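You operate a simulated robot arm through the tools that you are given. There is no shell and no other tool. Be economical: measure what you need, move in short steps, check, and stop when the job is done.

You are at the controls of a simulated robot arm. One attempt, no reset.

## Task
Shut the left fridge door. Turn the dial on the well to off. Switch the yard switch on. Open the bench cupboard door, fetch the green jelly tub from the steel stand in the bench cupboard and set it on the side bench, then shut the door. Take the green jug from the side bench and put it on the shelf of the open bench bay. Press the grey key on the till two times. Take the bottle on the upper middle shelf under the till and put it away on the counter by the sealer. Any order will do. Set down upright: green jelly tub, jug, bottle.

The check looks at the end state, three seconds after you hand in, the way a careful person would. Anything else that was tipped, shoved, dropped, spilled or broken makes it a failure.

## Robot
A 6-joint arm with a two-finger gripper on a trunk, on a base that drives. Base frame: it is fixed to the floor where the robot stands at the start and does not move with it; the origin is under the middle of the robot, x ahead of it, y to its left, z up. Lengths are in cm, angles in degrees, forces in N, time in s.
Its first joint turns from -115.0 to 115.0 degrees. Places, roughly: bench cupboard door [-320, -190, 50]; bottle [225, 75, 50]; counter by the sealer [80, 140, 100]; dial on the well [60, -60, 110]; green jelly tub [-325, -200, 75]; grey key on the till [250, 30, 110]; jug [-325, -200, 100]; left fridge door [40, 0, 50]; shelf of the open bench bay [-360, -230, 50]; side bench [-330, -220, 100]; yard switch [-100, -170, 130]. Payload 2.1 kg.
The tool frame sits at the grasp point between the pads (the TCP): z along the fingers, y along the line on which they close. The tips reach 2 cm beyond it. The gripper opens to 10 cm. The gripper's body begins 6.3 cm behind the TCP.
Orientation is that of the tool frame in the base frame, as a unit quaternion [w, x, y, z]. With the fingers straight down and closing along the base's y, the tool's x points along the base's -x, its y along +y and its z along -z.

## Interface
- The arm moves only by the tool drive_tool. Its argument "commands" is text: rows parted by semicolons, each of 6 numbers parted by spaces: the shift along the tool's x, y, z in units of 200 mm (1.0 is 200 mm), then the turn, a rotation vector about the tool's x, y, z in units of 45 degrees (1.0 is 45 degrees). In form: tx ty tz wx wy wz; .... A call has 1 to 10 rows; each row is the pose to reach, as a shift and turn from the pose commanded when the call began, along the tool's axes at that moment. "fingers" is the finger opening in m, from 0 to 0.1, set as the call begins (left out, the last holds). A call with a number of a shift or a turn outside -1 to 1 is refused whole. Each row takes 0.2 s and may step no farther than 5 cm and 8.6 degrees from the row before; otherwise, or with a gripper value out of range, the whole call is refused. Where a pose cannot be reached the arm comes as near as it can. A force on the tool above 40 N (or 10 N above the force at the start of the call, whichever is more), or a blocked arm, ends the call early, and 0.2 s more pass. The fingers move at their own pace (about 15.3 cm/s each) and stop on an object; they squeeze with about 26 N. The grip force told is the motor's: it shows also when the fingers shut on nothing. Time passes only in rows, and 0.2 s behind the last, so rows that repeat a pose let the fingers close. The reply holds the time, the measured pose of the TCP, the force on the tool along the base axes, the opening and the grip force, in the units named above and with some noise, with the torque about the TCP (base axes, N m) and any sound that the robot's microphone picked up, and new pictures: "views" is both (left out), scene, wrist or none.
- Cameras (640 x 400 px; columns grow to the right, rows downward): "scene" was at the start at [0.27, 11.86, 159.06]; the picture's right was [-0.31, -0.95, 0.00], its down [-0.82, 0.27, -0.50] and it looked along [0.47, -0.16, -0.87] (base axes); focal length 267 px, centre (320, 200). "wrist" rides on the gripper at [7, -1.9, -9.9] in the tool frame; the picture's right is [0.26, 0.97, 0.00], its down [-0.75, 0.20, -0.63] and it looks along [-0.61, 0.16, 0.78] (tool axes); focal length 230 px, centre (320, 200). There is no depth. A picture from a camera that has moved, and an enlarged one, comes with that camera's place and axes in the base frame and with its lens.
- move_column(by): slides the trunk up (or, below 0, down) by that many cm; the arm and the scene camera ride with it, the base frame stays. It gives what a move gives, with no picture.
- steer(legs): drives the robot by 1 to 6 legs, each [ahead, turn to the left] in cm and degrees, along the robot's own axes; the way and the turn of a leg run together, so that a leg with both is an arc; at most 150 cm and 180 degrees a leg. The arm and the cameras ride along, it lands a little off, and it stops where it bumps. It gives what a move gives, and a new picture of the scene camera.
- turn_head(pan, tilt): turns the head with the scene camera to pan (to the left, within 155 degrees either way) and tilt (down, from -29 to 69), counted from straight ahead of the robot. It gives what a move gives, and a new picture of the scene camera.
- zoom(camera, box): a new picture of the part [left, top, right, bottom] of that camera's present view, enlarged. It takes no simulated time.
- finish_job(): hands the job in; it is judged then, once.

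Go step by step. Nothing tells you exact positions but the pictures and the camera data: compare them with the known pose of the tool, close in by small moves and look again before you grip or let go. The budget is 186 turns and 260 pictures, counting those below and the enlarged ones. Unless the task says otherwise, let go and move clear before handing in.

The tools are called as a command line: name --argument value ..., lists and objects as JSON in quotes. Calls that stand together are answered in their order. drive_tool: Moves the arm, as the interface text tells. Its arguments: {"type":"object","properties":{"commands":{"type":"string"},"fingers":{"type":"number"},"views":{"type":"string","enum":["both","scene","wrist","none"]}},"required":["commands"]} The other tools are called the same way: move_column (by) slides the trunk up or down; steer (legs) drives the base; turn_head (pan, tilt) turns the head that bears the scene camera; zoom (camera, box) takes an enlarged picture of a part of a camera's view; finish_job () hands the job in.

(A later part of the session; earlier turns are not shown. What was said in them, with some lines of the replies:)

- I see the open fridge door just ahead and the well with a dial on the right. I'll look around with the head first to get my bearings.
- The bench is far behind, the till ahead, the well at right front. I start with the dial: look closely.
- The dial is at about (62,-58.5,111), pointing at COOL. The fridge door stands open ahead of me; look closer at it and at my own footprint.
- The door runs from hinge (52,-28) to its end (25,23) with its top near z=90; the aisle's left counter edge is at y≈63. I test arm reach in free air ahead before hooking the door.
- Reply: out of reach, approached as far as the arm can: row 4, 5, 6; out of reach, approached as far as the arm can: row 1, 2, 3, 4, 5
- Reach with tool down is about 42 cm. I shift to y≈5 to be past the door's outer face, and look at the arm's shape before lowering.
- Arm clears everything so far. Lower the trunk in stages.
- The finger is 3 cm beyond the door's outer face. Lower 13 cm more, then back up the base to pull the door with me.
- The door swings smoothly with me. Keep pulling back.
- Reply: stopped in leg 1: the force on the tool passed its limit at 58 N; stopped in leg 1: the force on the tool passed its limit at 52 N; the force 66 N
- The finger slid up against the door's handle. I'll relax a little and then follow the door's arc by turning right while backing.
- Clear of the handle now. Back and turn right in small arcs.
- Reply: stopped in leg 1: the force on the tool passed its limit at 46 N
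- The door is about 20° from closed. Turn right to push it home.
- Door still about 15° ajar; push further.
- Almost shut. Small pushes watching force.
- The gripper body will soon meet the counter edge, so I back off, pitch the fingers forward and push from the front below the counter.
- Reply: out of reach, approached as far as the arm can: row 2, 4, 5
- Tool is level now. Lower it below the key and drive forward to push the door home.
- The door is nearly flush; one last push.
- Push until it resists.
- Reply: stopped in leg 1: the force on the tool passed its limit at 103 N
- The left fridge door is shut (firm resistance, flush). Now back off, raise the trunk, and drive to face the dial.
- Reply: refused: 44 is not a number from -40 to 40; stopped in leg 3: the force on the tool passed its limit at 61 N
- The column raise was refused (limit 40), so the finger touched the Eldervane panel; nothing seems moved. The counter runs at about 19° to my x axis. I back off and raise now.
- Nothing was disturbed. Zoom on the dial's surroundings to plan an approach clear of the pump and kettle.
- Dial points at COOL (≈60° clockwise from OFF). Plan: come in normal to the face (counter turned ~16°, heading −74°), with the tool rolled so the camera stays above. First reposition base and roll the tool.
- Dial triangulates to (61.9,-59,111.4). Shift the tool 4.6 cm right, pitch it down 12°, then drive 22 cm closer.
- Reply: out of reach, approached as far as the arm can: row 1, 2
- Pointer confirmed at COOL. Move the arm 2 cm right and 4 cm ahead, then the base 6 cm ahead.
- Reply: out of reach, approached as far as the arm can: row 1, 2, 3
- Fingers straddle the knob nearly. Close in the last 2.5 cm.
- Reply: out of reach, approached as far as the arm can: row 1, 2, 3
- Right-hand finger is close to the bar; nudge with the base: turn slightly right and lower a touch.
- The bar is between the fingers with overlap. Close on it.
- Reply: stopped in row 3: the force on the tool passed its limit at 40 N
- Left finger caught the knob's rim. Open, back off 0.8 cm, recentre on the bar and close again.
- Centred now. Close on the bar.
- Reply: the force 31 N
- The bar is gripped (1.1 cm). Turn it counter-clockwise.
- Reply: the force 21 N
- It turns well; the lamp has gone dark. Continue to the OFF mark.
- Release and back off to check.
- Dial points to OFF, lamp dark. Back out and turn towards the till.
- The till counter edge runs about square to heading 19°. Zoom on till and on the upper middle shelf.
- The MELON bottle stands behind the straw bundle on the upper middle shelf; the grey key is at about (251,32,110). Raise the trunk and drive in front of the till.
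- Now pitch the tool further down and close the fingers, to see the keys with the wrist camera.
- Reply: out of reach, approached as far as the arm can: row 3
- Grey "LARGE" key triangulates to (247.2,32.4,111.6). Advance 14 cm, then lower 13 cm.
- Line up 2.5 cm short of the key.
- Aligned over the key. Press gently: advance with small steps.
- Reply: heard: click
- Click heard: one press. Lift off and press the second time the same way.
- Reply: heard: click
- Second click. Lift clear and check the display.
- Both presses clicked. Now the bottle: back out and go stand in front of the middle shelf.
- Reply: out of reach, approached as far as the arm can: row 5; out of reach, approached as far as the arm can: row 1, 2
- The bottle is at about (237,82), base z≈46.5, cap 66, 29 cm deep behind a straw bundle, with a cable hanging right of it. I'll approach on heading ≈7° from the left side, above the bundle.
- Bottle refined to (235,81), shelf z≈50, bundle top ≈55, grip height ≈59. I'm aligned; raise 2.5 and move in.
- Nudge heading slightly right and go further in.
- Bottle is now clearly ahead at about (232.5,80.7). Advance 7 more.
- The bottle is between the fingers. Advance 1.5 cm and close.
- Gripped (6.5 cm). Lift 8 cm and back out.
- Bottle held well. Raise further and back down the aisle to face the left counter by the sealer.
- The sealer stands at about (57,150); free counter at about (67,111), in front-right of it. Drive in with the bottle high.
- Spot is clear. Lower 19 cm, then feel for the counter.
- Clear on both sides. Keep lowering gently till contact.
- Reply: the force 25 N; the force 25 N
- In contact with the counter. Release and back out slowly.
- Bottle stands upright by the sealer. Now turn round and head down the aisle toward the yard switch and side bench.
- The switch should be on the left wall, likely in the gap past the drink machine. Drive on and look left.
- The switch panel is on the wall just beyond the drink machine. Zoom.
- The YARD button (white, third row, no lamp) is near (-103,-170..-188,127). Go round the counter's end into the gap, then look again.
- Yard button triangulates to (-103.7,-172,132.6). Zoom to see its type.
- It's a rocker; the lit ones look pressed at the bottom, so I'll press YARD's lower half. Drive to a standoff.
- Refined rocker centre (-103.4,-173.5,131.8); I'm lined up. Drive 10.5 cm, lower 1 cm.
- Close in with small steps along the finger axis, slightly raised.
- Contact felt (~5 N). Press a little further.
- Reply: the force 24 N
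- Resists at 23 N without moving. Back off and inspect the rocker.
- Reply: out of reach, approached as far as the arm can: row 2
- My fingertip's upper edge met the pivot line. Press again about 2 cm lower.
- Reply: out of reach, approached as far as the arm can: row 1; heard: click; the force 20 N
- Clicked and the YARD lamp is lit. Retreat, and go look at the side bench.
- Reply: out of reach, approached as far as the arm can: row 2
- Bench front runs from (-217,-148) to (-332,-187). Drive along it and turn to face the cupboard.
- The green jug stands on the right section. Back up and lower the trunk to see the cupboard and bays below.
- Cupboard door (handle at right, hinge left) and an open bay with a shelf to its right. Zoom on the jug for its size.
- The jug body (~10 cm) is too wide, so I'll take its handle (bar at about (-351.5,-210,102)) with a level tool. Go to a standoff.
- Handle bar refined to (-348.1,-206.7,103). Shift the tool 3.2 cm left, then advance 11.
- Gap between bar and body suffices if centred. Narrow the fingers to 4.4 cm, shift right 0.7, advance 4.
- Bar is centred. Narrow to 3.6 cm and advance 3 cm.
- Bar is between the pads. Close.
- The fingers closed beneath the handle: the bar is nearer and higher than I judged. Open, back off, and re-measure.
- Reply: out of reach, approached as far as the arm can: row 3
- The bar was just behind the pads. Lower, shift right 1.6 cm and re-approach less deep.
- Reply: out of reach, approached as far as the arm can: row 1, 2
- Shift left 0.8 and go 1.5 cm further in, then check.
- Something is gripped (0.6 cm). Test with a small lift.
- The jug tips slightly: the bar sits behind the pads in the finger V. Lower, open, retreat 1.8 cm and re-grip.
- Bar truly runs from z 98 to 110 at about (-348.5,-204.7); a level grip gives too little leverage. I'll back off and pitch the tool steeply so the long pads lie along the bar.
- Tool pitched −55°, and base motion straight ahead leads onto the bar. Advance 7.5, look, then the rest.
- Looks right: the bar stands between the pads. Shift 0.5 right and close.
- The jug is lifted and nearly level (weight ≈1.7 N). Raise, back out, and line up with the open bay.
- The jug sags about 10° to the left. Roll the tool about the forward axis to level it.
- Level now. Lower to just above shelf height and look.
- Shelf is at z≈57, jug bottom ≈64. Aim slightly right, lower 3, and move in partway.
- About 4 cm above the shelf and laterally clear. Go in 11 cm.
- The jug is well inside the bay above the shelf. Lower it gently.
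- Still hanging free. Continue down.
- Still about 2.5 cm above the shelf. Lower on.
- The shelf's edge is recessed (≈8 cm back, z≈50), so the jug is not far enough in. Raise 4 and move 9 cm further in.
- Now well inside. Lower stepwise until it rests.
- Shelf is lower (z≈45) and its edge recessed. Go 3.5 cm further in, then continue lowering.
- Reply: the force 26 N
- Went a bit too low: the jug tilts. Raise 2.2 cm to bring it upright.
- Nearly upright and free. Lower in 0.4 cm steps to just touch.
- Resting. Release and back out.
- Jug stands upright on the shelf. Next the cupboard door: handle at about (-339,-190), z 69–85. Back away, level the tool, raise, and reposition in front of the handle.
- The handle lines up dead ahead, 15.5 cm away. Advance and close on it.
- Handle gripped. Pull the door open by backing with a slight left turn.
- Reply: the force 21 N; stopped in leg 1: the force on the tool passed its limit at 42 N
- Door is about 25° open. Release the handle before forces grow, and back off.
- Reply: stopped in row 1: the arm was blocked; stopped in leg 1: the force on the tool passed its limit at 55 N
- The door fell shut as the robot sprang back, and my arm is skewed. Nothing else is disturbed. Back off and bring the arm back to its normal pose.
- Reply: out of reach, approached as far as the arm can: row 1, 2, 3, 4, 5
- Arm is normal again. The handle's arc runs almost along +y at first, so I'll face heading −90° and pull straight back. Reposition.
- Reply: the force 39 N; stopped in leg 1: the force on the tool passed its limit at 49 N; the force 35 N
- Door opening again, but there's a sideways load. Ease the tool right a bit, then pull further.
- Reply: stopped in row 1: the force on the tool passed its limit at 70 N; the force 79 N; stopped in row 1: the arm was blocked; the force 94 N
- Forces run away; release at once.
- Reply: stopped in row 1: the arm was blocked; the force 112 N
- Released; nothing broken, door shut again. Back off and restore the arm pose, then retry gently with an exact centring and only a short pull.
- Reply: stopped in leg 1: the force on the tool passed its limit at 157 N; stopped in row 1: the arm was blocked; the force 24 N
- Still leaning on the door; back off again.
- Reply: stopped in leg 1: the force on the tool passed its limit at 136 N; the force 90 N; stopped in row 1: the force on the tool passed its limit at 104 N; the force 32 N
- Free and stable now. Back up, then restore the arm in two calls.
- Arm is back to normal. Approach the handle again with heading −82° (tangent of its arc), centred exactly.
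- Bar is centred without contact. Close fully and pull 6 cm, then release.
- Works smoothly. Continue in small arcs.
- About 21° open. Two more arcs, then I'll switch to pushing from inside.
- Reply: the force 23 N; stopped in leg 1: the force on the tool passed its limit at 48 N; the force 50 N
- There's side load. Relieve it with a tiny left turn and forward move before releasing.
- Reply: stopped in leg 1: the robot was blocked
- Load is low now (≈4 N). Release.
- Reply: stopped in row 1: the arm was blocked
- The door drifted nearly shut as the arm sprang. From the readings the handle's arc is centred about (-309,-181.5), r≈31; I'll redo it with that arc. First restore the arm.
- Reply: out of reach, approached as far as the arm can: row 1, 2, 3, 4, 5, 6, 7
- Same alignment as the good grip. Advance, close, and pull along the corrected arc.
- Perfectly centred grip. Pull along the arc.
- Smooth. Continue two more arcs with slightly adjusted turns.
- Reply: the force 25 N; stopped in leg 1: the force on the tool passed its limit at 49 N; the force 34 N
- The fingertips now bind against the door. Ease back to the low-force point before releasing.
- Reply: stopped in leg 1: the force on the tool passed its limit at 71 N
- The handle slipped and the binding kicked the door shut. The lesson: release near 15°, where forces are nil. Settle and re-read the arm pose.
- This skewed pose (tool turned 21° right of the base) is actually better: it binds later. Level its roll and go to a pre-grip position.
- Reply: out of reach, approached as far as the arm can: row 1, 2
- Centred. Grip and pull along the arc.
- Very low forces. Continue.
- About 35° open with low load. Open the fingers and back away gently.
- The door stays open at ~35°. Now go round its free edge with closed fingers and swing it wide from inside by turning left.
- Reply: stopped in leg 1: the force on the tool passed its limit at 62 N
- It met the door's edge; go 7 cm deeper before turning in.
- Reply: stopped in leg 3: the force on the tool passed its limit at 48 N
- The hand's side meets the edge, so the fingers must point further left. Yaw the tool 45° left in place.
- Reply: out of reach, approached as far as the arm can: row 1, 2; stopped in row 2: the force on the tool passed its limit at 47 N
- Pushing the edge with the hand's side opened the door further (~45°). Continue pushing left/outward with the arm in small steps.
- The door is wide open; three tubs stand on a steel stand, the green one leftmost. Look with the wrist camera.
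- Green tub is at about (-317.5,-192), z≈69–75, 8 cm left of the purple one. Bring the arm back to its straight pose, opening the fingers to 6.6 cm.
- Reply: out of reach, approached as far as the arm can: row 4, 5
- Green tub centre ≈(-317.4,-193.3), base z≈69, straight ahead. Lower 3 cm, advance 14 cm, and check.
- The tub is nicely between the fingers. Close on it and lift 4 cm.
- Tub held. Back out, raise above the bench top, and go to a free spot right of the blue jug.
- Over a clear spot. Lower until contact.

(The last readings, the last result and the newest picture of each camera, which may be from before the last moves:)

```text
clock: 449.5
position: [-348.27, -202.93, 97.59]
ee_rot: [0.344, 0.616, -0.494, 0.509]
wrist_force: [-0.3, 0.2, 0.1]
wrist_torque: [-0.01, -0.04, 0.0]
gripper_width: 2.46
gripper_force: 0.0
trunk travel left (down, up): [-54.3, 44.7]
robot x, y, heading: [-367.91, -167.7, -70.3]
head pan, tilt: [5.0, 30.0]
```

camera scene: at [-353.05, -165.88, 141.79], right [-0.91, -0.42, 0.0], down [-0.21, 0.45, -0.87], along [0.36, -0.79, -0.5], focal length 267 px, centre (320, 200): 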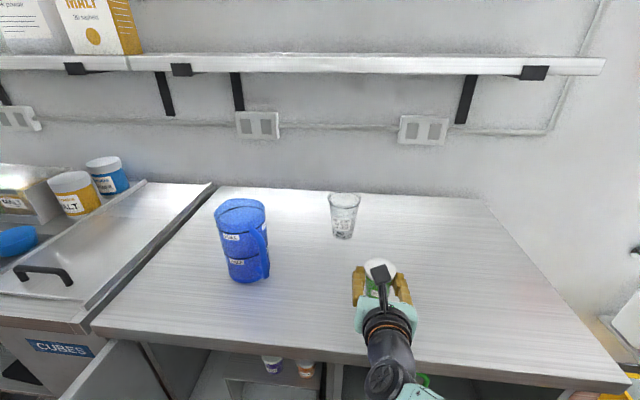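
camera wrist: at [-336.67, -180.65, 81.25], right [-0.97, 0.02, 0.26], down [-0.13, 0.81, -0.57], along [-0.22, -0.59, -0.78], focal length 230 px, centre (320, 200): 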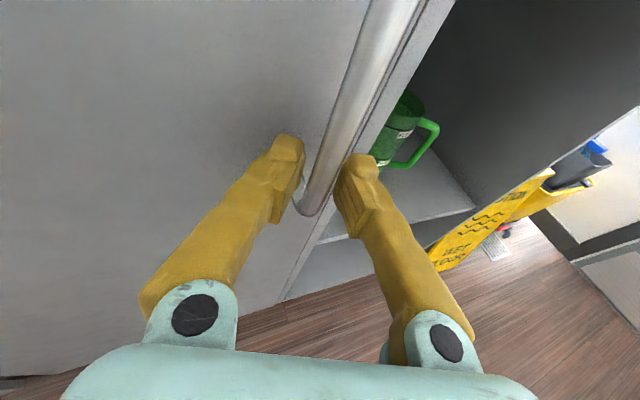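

The tub slipped from the fingers. Look where it is.

zoom --camera "wrist" --box '[0, 0, 640, 400]'

```text
1.00 times, centred on (320, 200) of wrist (not enlarged: the box is as wide or as high as the picture)
camera zoom: at [-349.44, -195.12, 106.75], right [-0.93, -0.33, 0.17], down [-0.37, 0.72, -0.59], along [0.07, -0.61, -0.79], focal length 230 px, centre (320, 200)
```

zoom: 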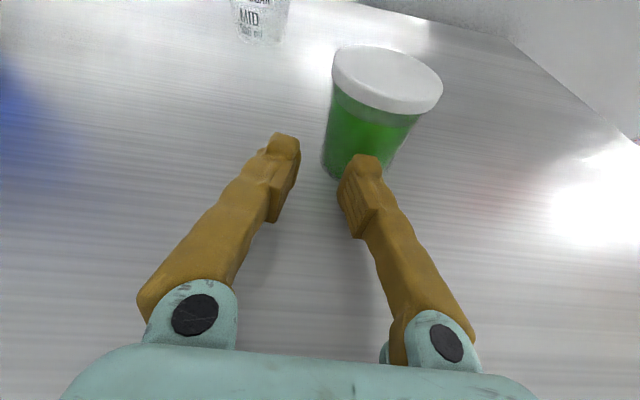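

The tub stands upright on the bench. Now retreat and go round to the outer side of the door with closed fingers.

steer --legs '[[-18, 0], [0, 126.4], [50.6, 0], [0, -99]]'

drive_tool --commands "0 0 0 0 0 0;0 0 0 0 0 0" --fingers 0 --views "none"

move_column --by -37.5

```text
clock: 463.0
position: [-312.53, -132.02, 97.51]
ee_rot: [0.22, 0.712, -0.341, 0.574]
wrist_force: [-0.3, -1.1, -0.6]
wrist_torque: [0.02, 0.0, -0.03]
gripper_width: 2.51
gripper_force: 0.0
trunk travel left (down, up): [-54.3, 44.7]
robot x, y, heading: [-345.99, -109.37, -44.2]
head pan, tilt: [5.0, 30.0]
camera scene: at [-333.44, -100.8, 135.99], right [-0.63, -0.78, 0.0], down [-0.39, 0.31, -0.87], along [0.67, -0.55, -0.5], focal length 267 px, centre (320, 200)
```

scene: 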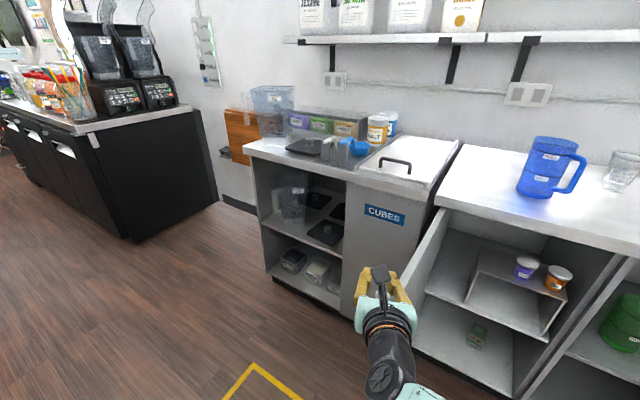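

```text
clock: 463.6
position: [-312.51, -131.96, 97.5]
ee_rot: [0.22, 0.712, -0.341, 0.573]
wrist_force: [-0.3, -0.2, -0.2]
wrist_torque: [-0.04, 0.02, 0.04]
gripper_width: 0.0
gripper_force: 25.5
trunk travel left (down, up): [-54.3, 44.7]
robot x, y, heading: [-345.99, -109.12, -44.5]
head pan, tilt: [5.0, 30.0]
```

```text
clock: 467.2
position: [-312.7, -131.97, 60.09]
ee_rot: [0.219, 0.712, -0.34, 0.574]
wrist_force: [-0.4, 0.5, -0.1]
wrist_torque: [0.02, 0.04, -0.01]
gripper_width: 0.0
gripper_force: 25.9
trunk travel left (down, up): [-16.8, 82.2]
robot x, y, heading: [-345.61, -109.37, -44.3]
head pan, tilt: [5.0, 30.0]
```

Now step past the edge and sweep right to push the door towards closed.

steer --legs '[[12.5, 0], [0, -48]]'

```text
clock: 468.4
position: [-304.44, -139.24, 60.01]
ee_rot: [0.216, 0.715, -0.337, 0.574]
wrist_force: [-6.0, 18.2, 3.3]
wrist_torque: [-0.68, 0.0, -1.37]
gripper_width: 0.0
gripper_force: 25.7
trunk travel left (down, up): [-16.8, 82.2]
robot x, y, heading: [-337.67, -117.06, -43.6]
head pan, tilt: [5.0, 30.0]
stopped in leg 1: the force on the tool passed its limit at 136 N (the readings are from after the stop); the commanded pose is now the measured one
camera scene: at [-325.56, -108.19, 98.48], right [-0.63, -0.78, 0.0], down [-0.39, 0.31, -0.87], along [0.68, -0.54, -0.5], focal length 267 px, centre (320, 200)
```

scene: 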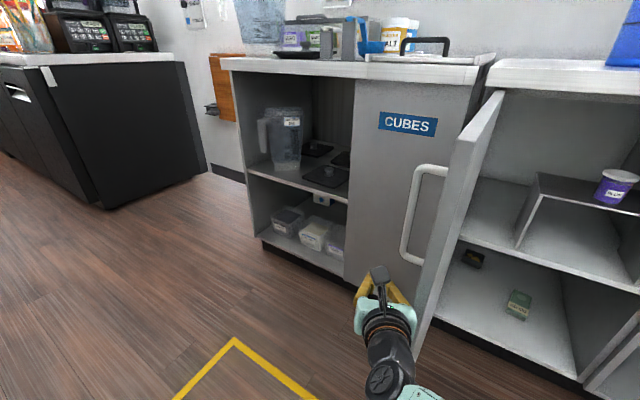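

The hand met the door's end. Go round further left and deeper, then sweep right.

steer --legs '[[-7, 0], [0, 92.5], [11.5, 0], [0, -107], [14.5, 0], [0, -42]]'

```text
clock: 481.4
position: [-326.92, -156.05, 59.73]
ee_rot: [-0.458, -0.473, 0.634, -0.405]
wrist_force: [1.0, -0.3, -0.1]
wrist_torque: [0.02, -0.01, -0.02]
gripper_width: 0.0
gripper_force: 26.2
trunk travel left (down, up): [-16.8, 82.2]
robot x, y, heading: [-327.14, -115.54, -99.6]
head pan, tilt: [5.0, 30.0]
camera scene: at [-313.23, -121.38, 98.49], right [-1.0, 0.08, 0.0], down [0.04, 0.5, -0.87], along [-0.07, -0.86, -0.5], focal length 267 px, centre (320, 200)
```

scene: 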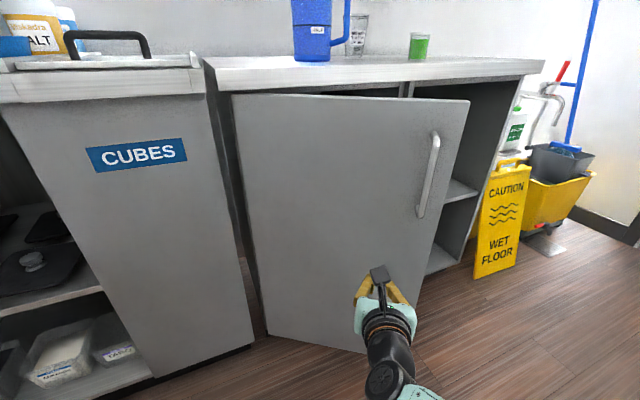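

The door has swung to about 25°. Push it straight home.

steer --legs '[[36, 0]]'

```text
clock: 483.6
position: [-332.51, -189.29, 59.78]
ee_rot: [-0.456, -0.475, 0.634, -0.406]
wrist_force: [-1.2, 15.2, 4.1]
wrist_torque: [-0.14, -0.03, 0.05]
gripper_width: 0.0
gripper_force: 25.7
trunk travel left (down, up): [-16.8, 82.2]
robot x, y, heading: [-332.79, -149.19, -99.2]
head pan, tilt: [5.0, 30.0]
stopped in leg 1: the force on the tool passed its limit at 211 N (the readings are from after the stop); the commanded pose is now the measured one
camera scene: at [-318.82, -154.52, 98.51], right [-1.0, 0.08, 0.0], down [0.04, 0.5, -0.87], along [-0.07, -0.86, -0.5], focal length 267 px, centre (320, 200)
```

scene: 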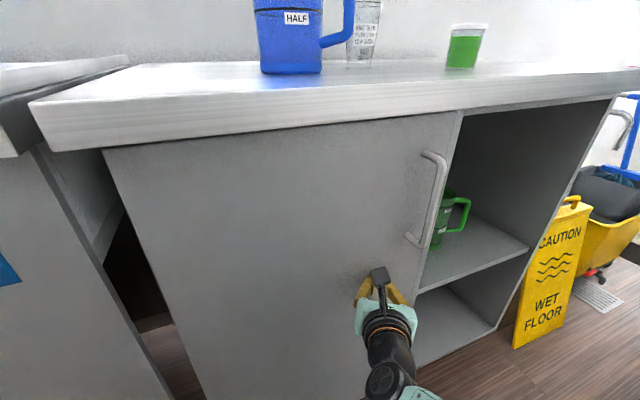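

Door is shut firmly; tub upright on the bench. Back away and take a last look.

drive_tool --commands "0 0 -0.08 0 0 0;0 0 -0.15 0 0 0" --views "none"

steer --legs '[[-35, 0]]'

zoom --camera "scene" --box '[220, 0, 540, 200]'

```text
clock: 484.2
position: [-330.97, -188.06, 59.3]
ee_rot: [-0.455, -0.476, 0.634, -0.406]
wrist_force: [-0.3, -0.4, -0.2]
wrist_torque: [-0.01, -0.02, -0.03]
gripper_width: 0.0
gripper_force: 26.2
out of reach, approached as far as the arm can: row 1, 2
trunk travel left (down, up): [-16.8, 82.2]
robot x, y, heading: [-332.8, -149.41, -99.1]
head pan, tilt: [5.0, 30.0]
```

```text
clock: 486.5
position: [-325.37, -153.86, 59.14]
ee_rot: [-0.456, -0.476, 0.634, -0.405]
wrist_force: [0.1, 0.7, 0.8]
wrist_torque: [0.01, 0.0, 0.03]
gripper_width: 0.0
gripper_force: 26.2
trunk travel left (down, up): [-16.8, 82.2]
robot x, y, heading: [-327.24, -115.24, -99.5]
head pan, tilt: [5.0, 30.0]
camera scene: at [-313.18, -120.66, 98.49], right [-1.0, 0.08, 0.0], down [0.04, 0.5, -0.87], along [-0.07, -0.86, -0.5], focal length 267 px, centre (320, 200)
```

scene: 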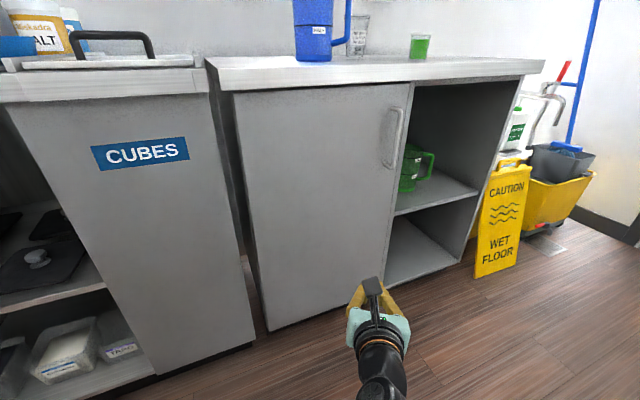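

```text
2.00 times, centred on (380, 100) of scene
camera zoom: at [-313.18, -120.66, 98.49], right [-1.0, 0.08, 0.0], down [0.04, 0.5, -0.87], along [-0.07, -0.86, -0.5], focal length 534 px, centre (200, 400)
```

zoom: 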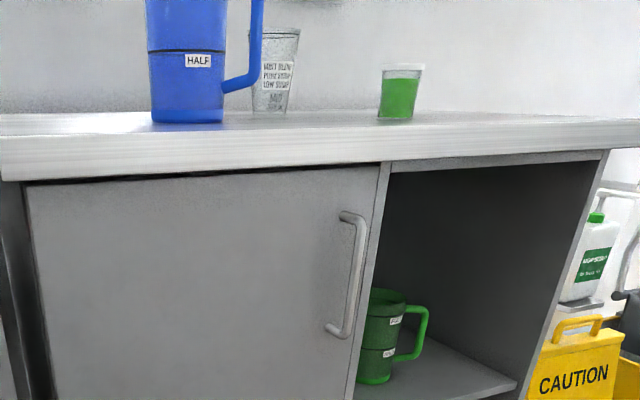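

All of it is in place: the door is shut, the tub is upright on the bench, and the jug is upright on the bay shelf. The dial is off, the yard lamp is lit, the key has clicked twice, the bottle is by the sealer, and the fridge door is shut. Handing in.

finish_job

```text
The job is handed in.
```

I finished all seven jobs and handed the job in; no result has come back yet.

- **Fridge door:** the left door is shut. I pushed it until it resisted, and it sat flush.
- **Dial on the well:** it points to OFF, and the lamp beside it is dark.
- **Yard switch:** it is on. It clicked and its lamp lit.
- **Till key:** I pressed the grey key twice and heard a click each time. The till display still read 0.00 afterwards, so the clicks are the only sign the presses registered.
- **Bottle:** it stands upright on the counter just in front of the sealer. That is about 30 cm nearer the front than the rough spot you gave, because that spot was out of reach.
- **Jug:** it stands upright on the shelf of the open bench bay.
- **Green jelly tub:** it stands upright on the side bench. It slipped out of the fingers as I lowered it.
- **Bench cupboard door:** it is shut. It swung shut several times while I was opening it, and I pushed it shut hard at the end. I didn't look at the other tubs inside after that.

Early on, the arm also bumped the control panel beside the fridge. Nothing there looked moved.
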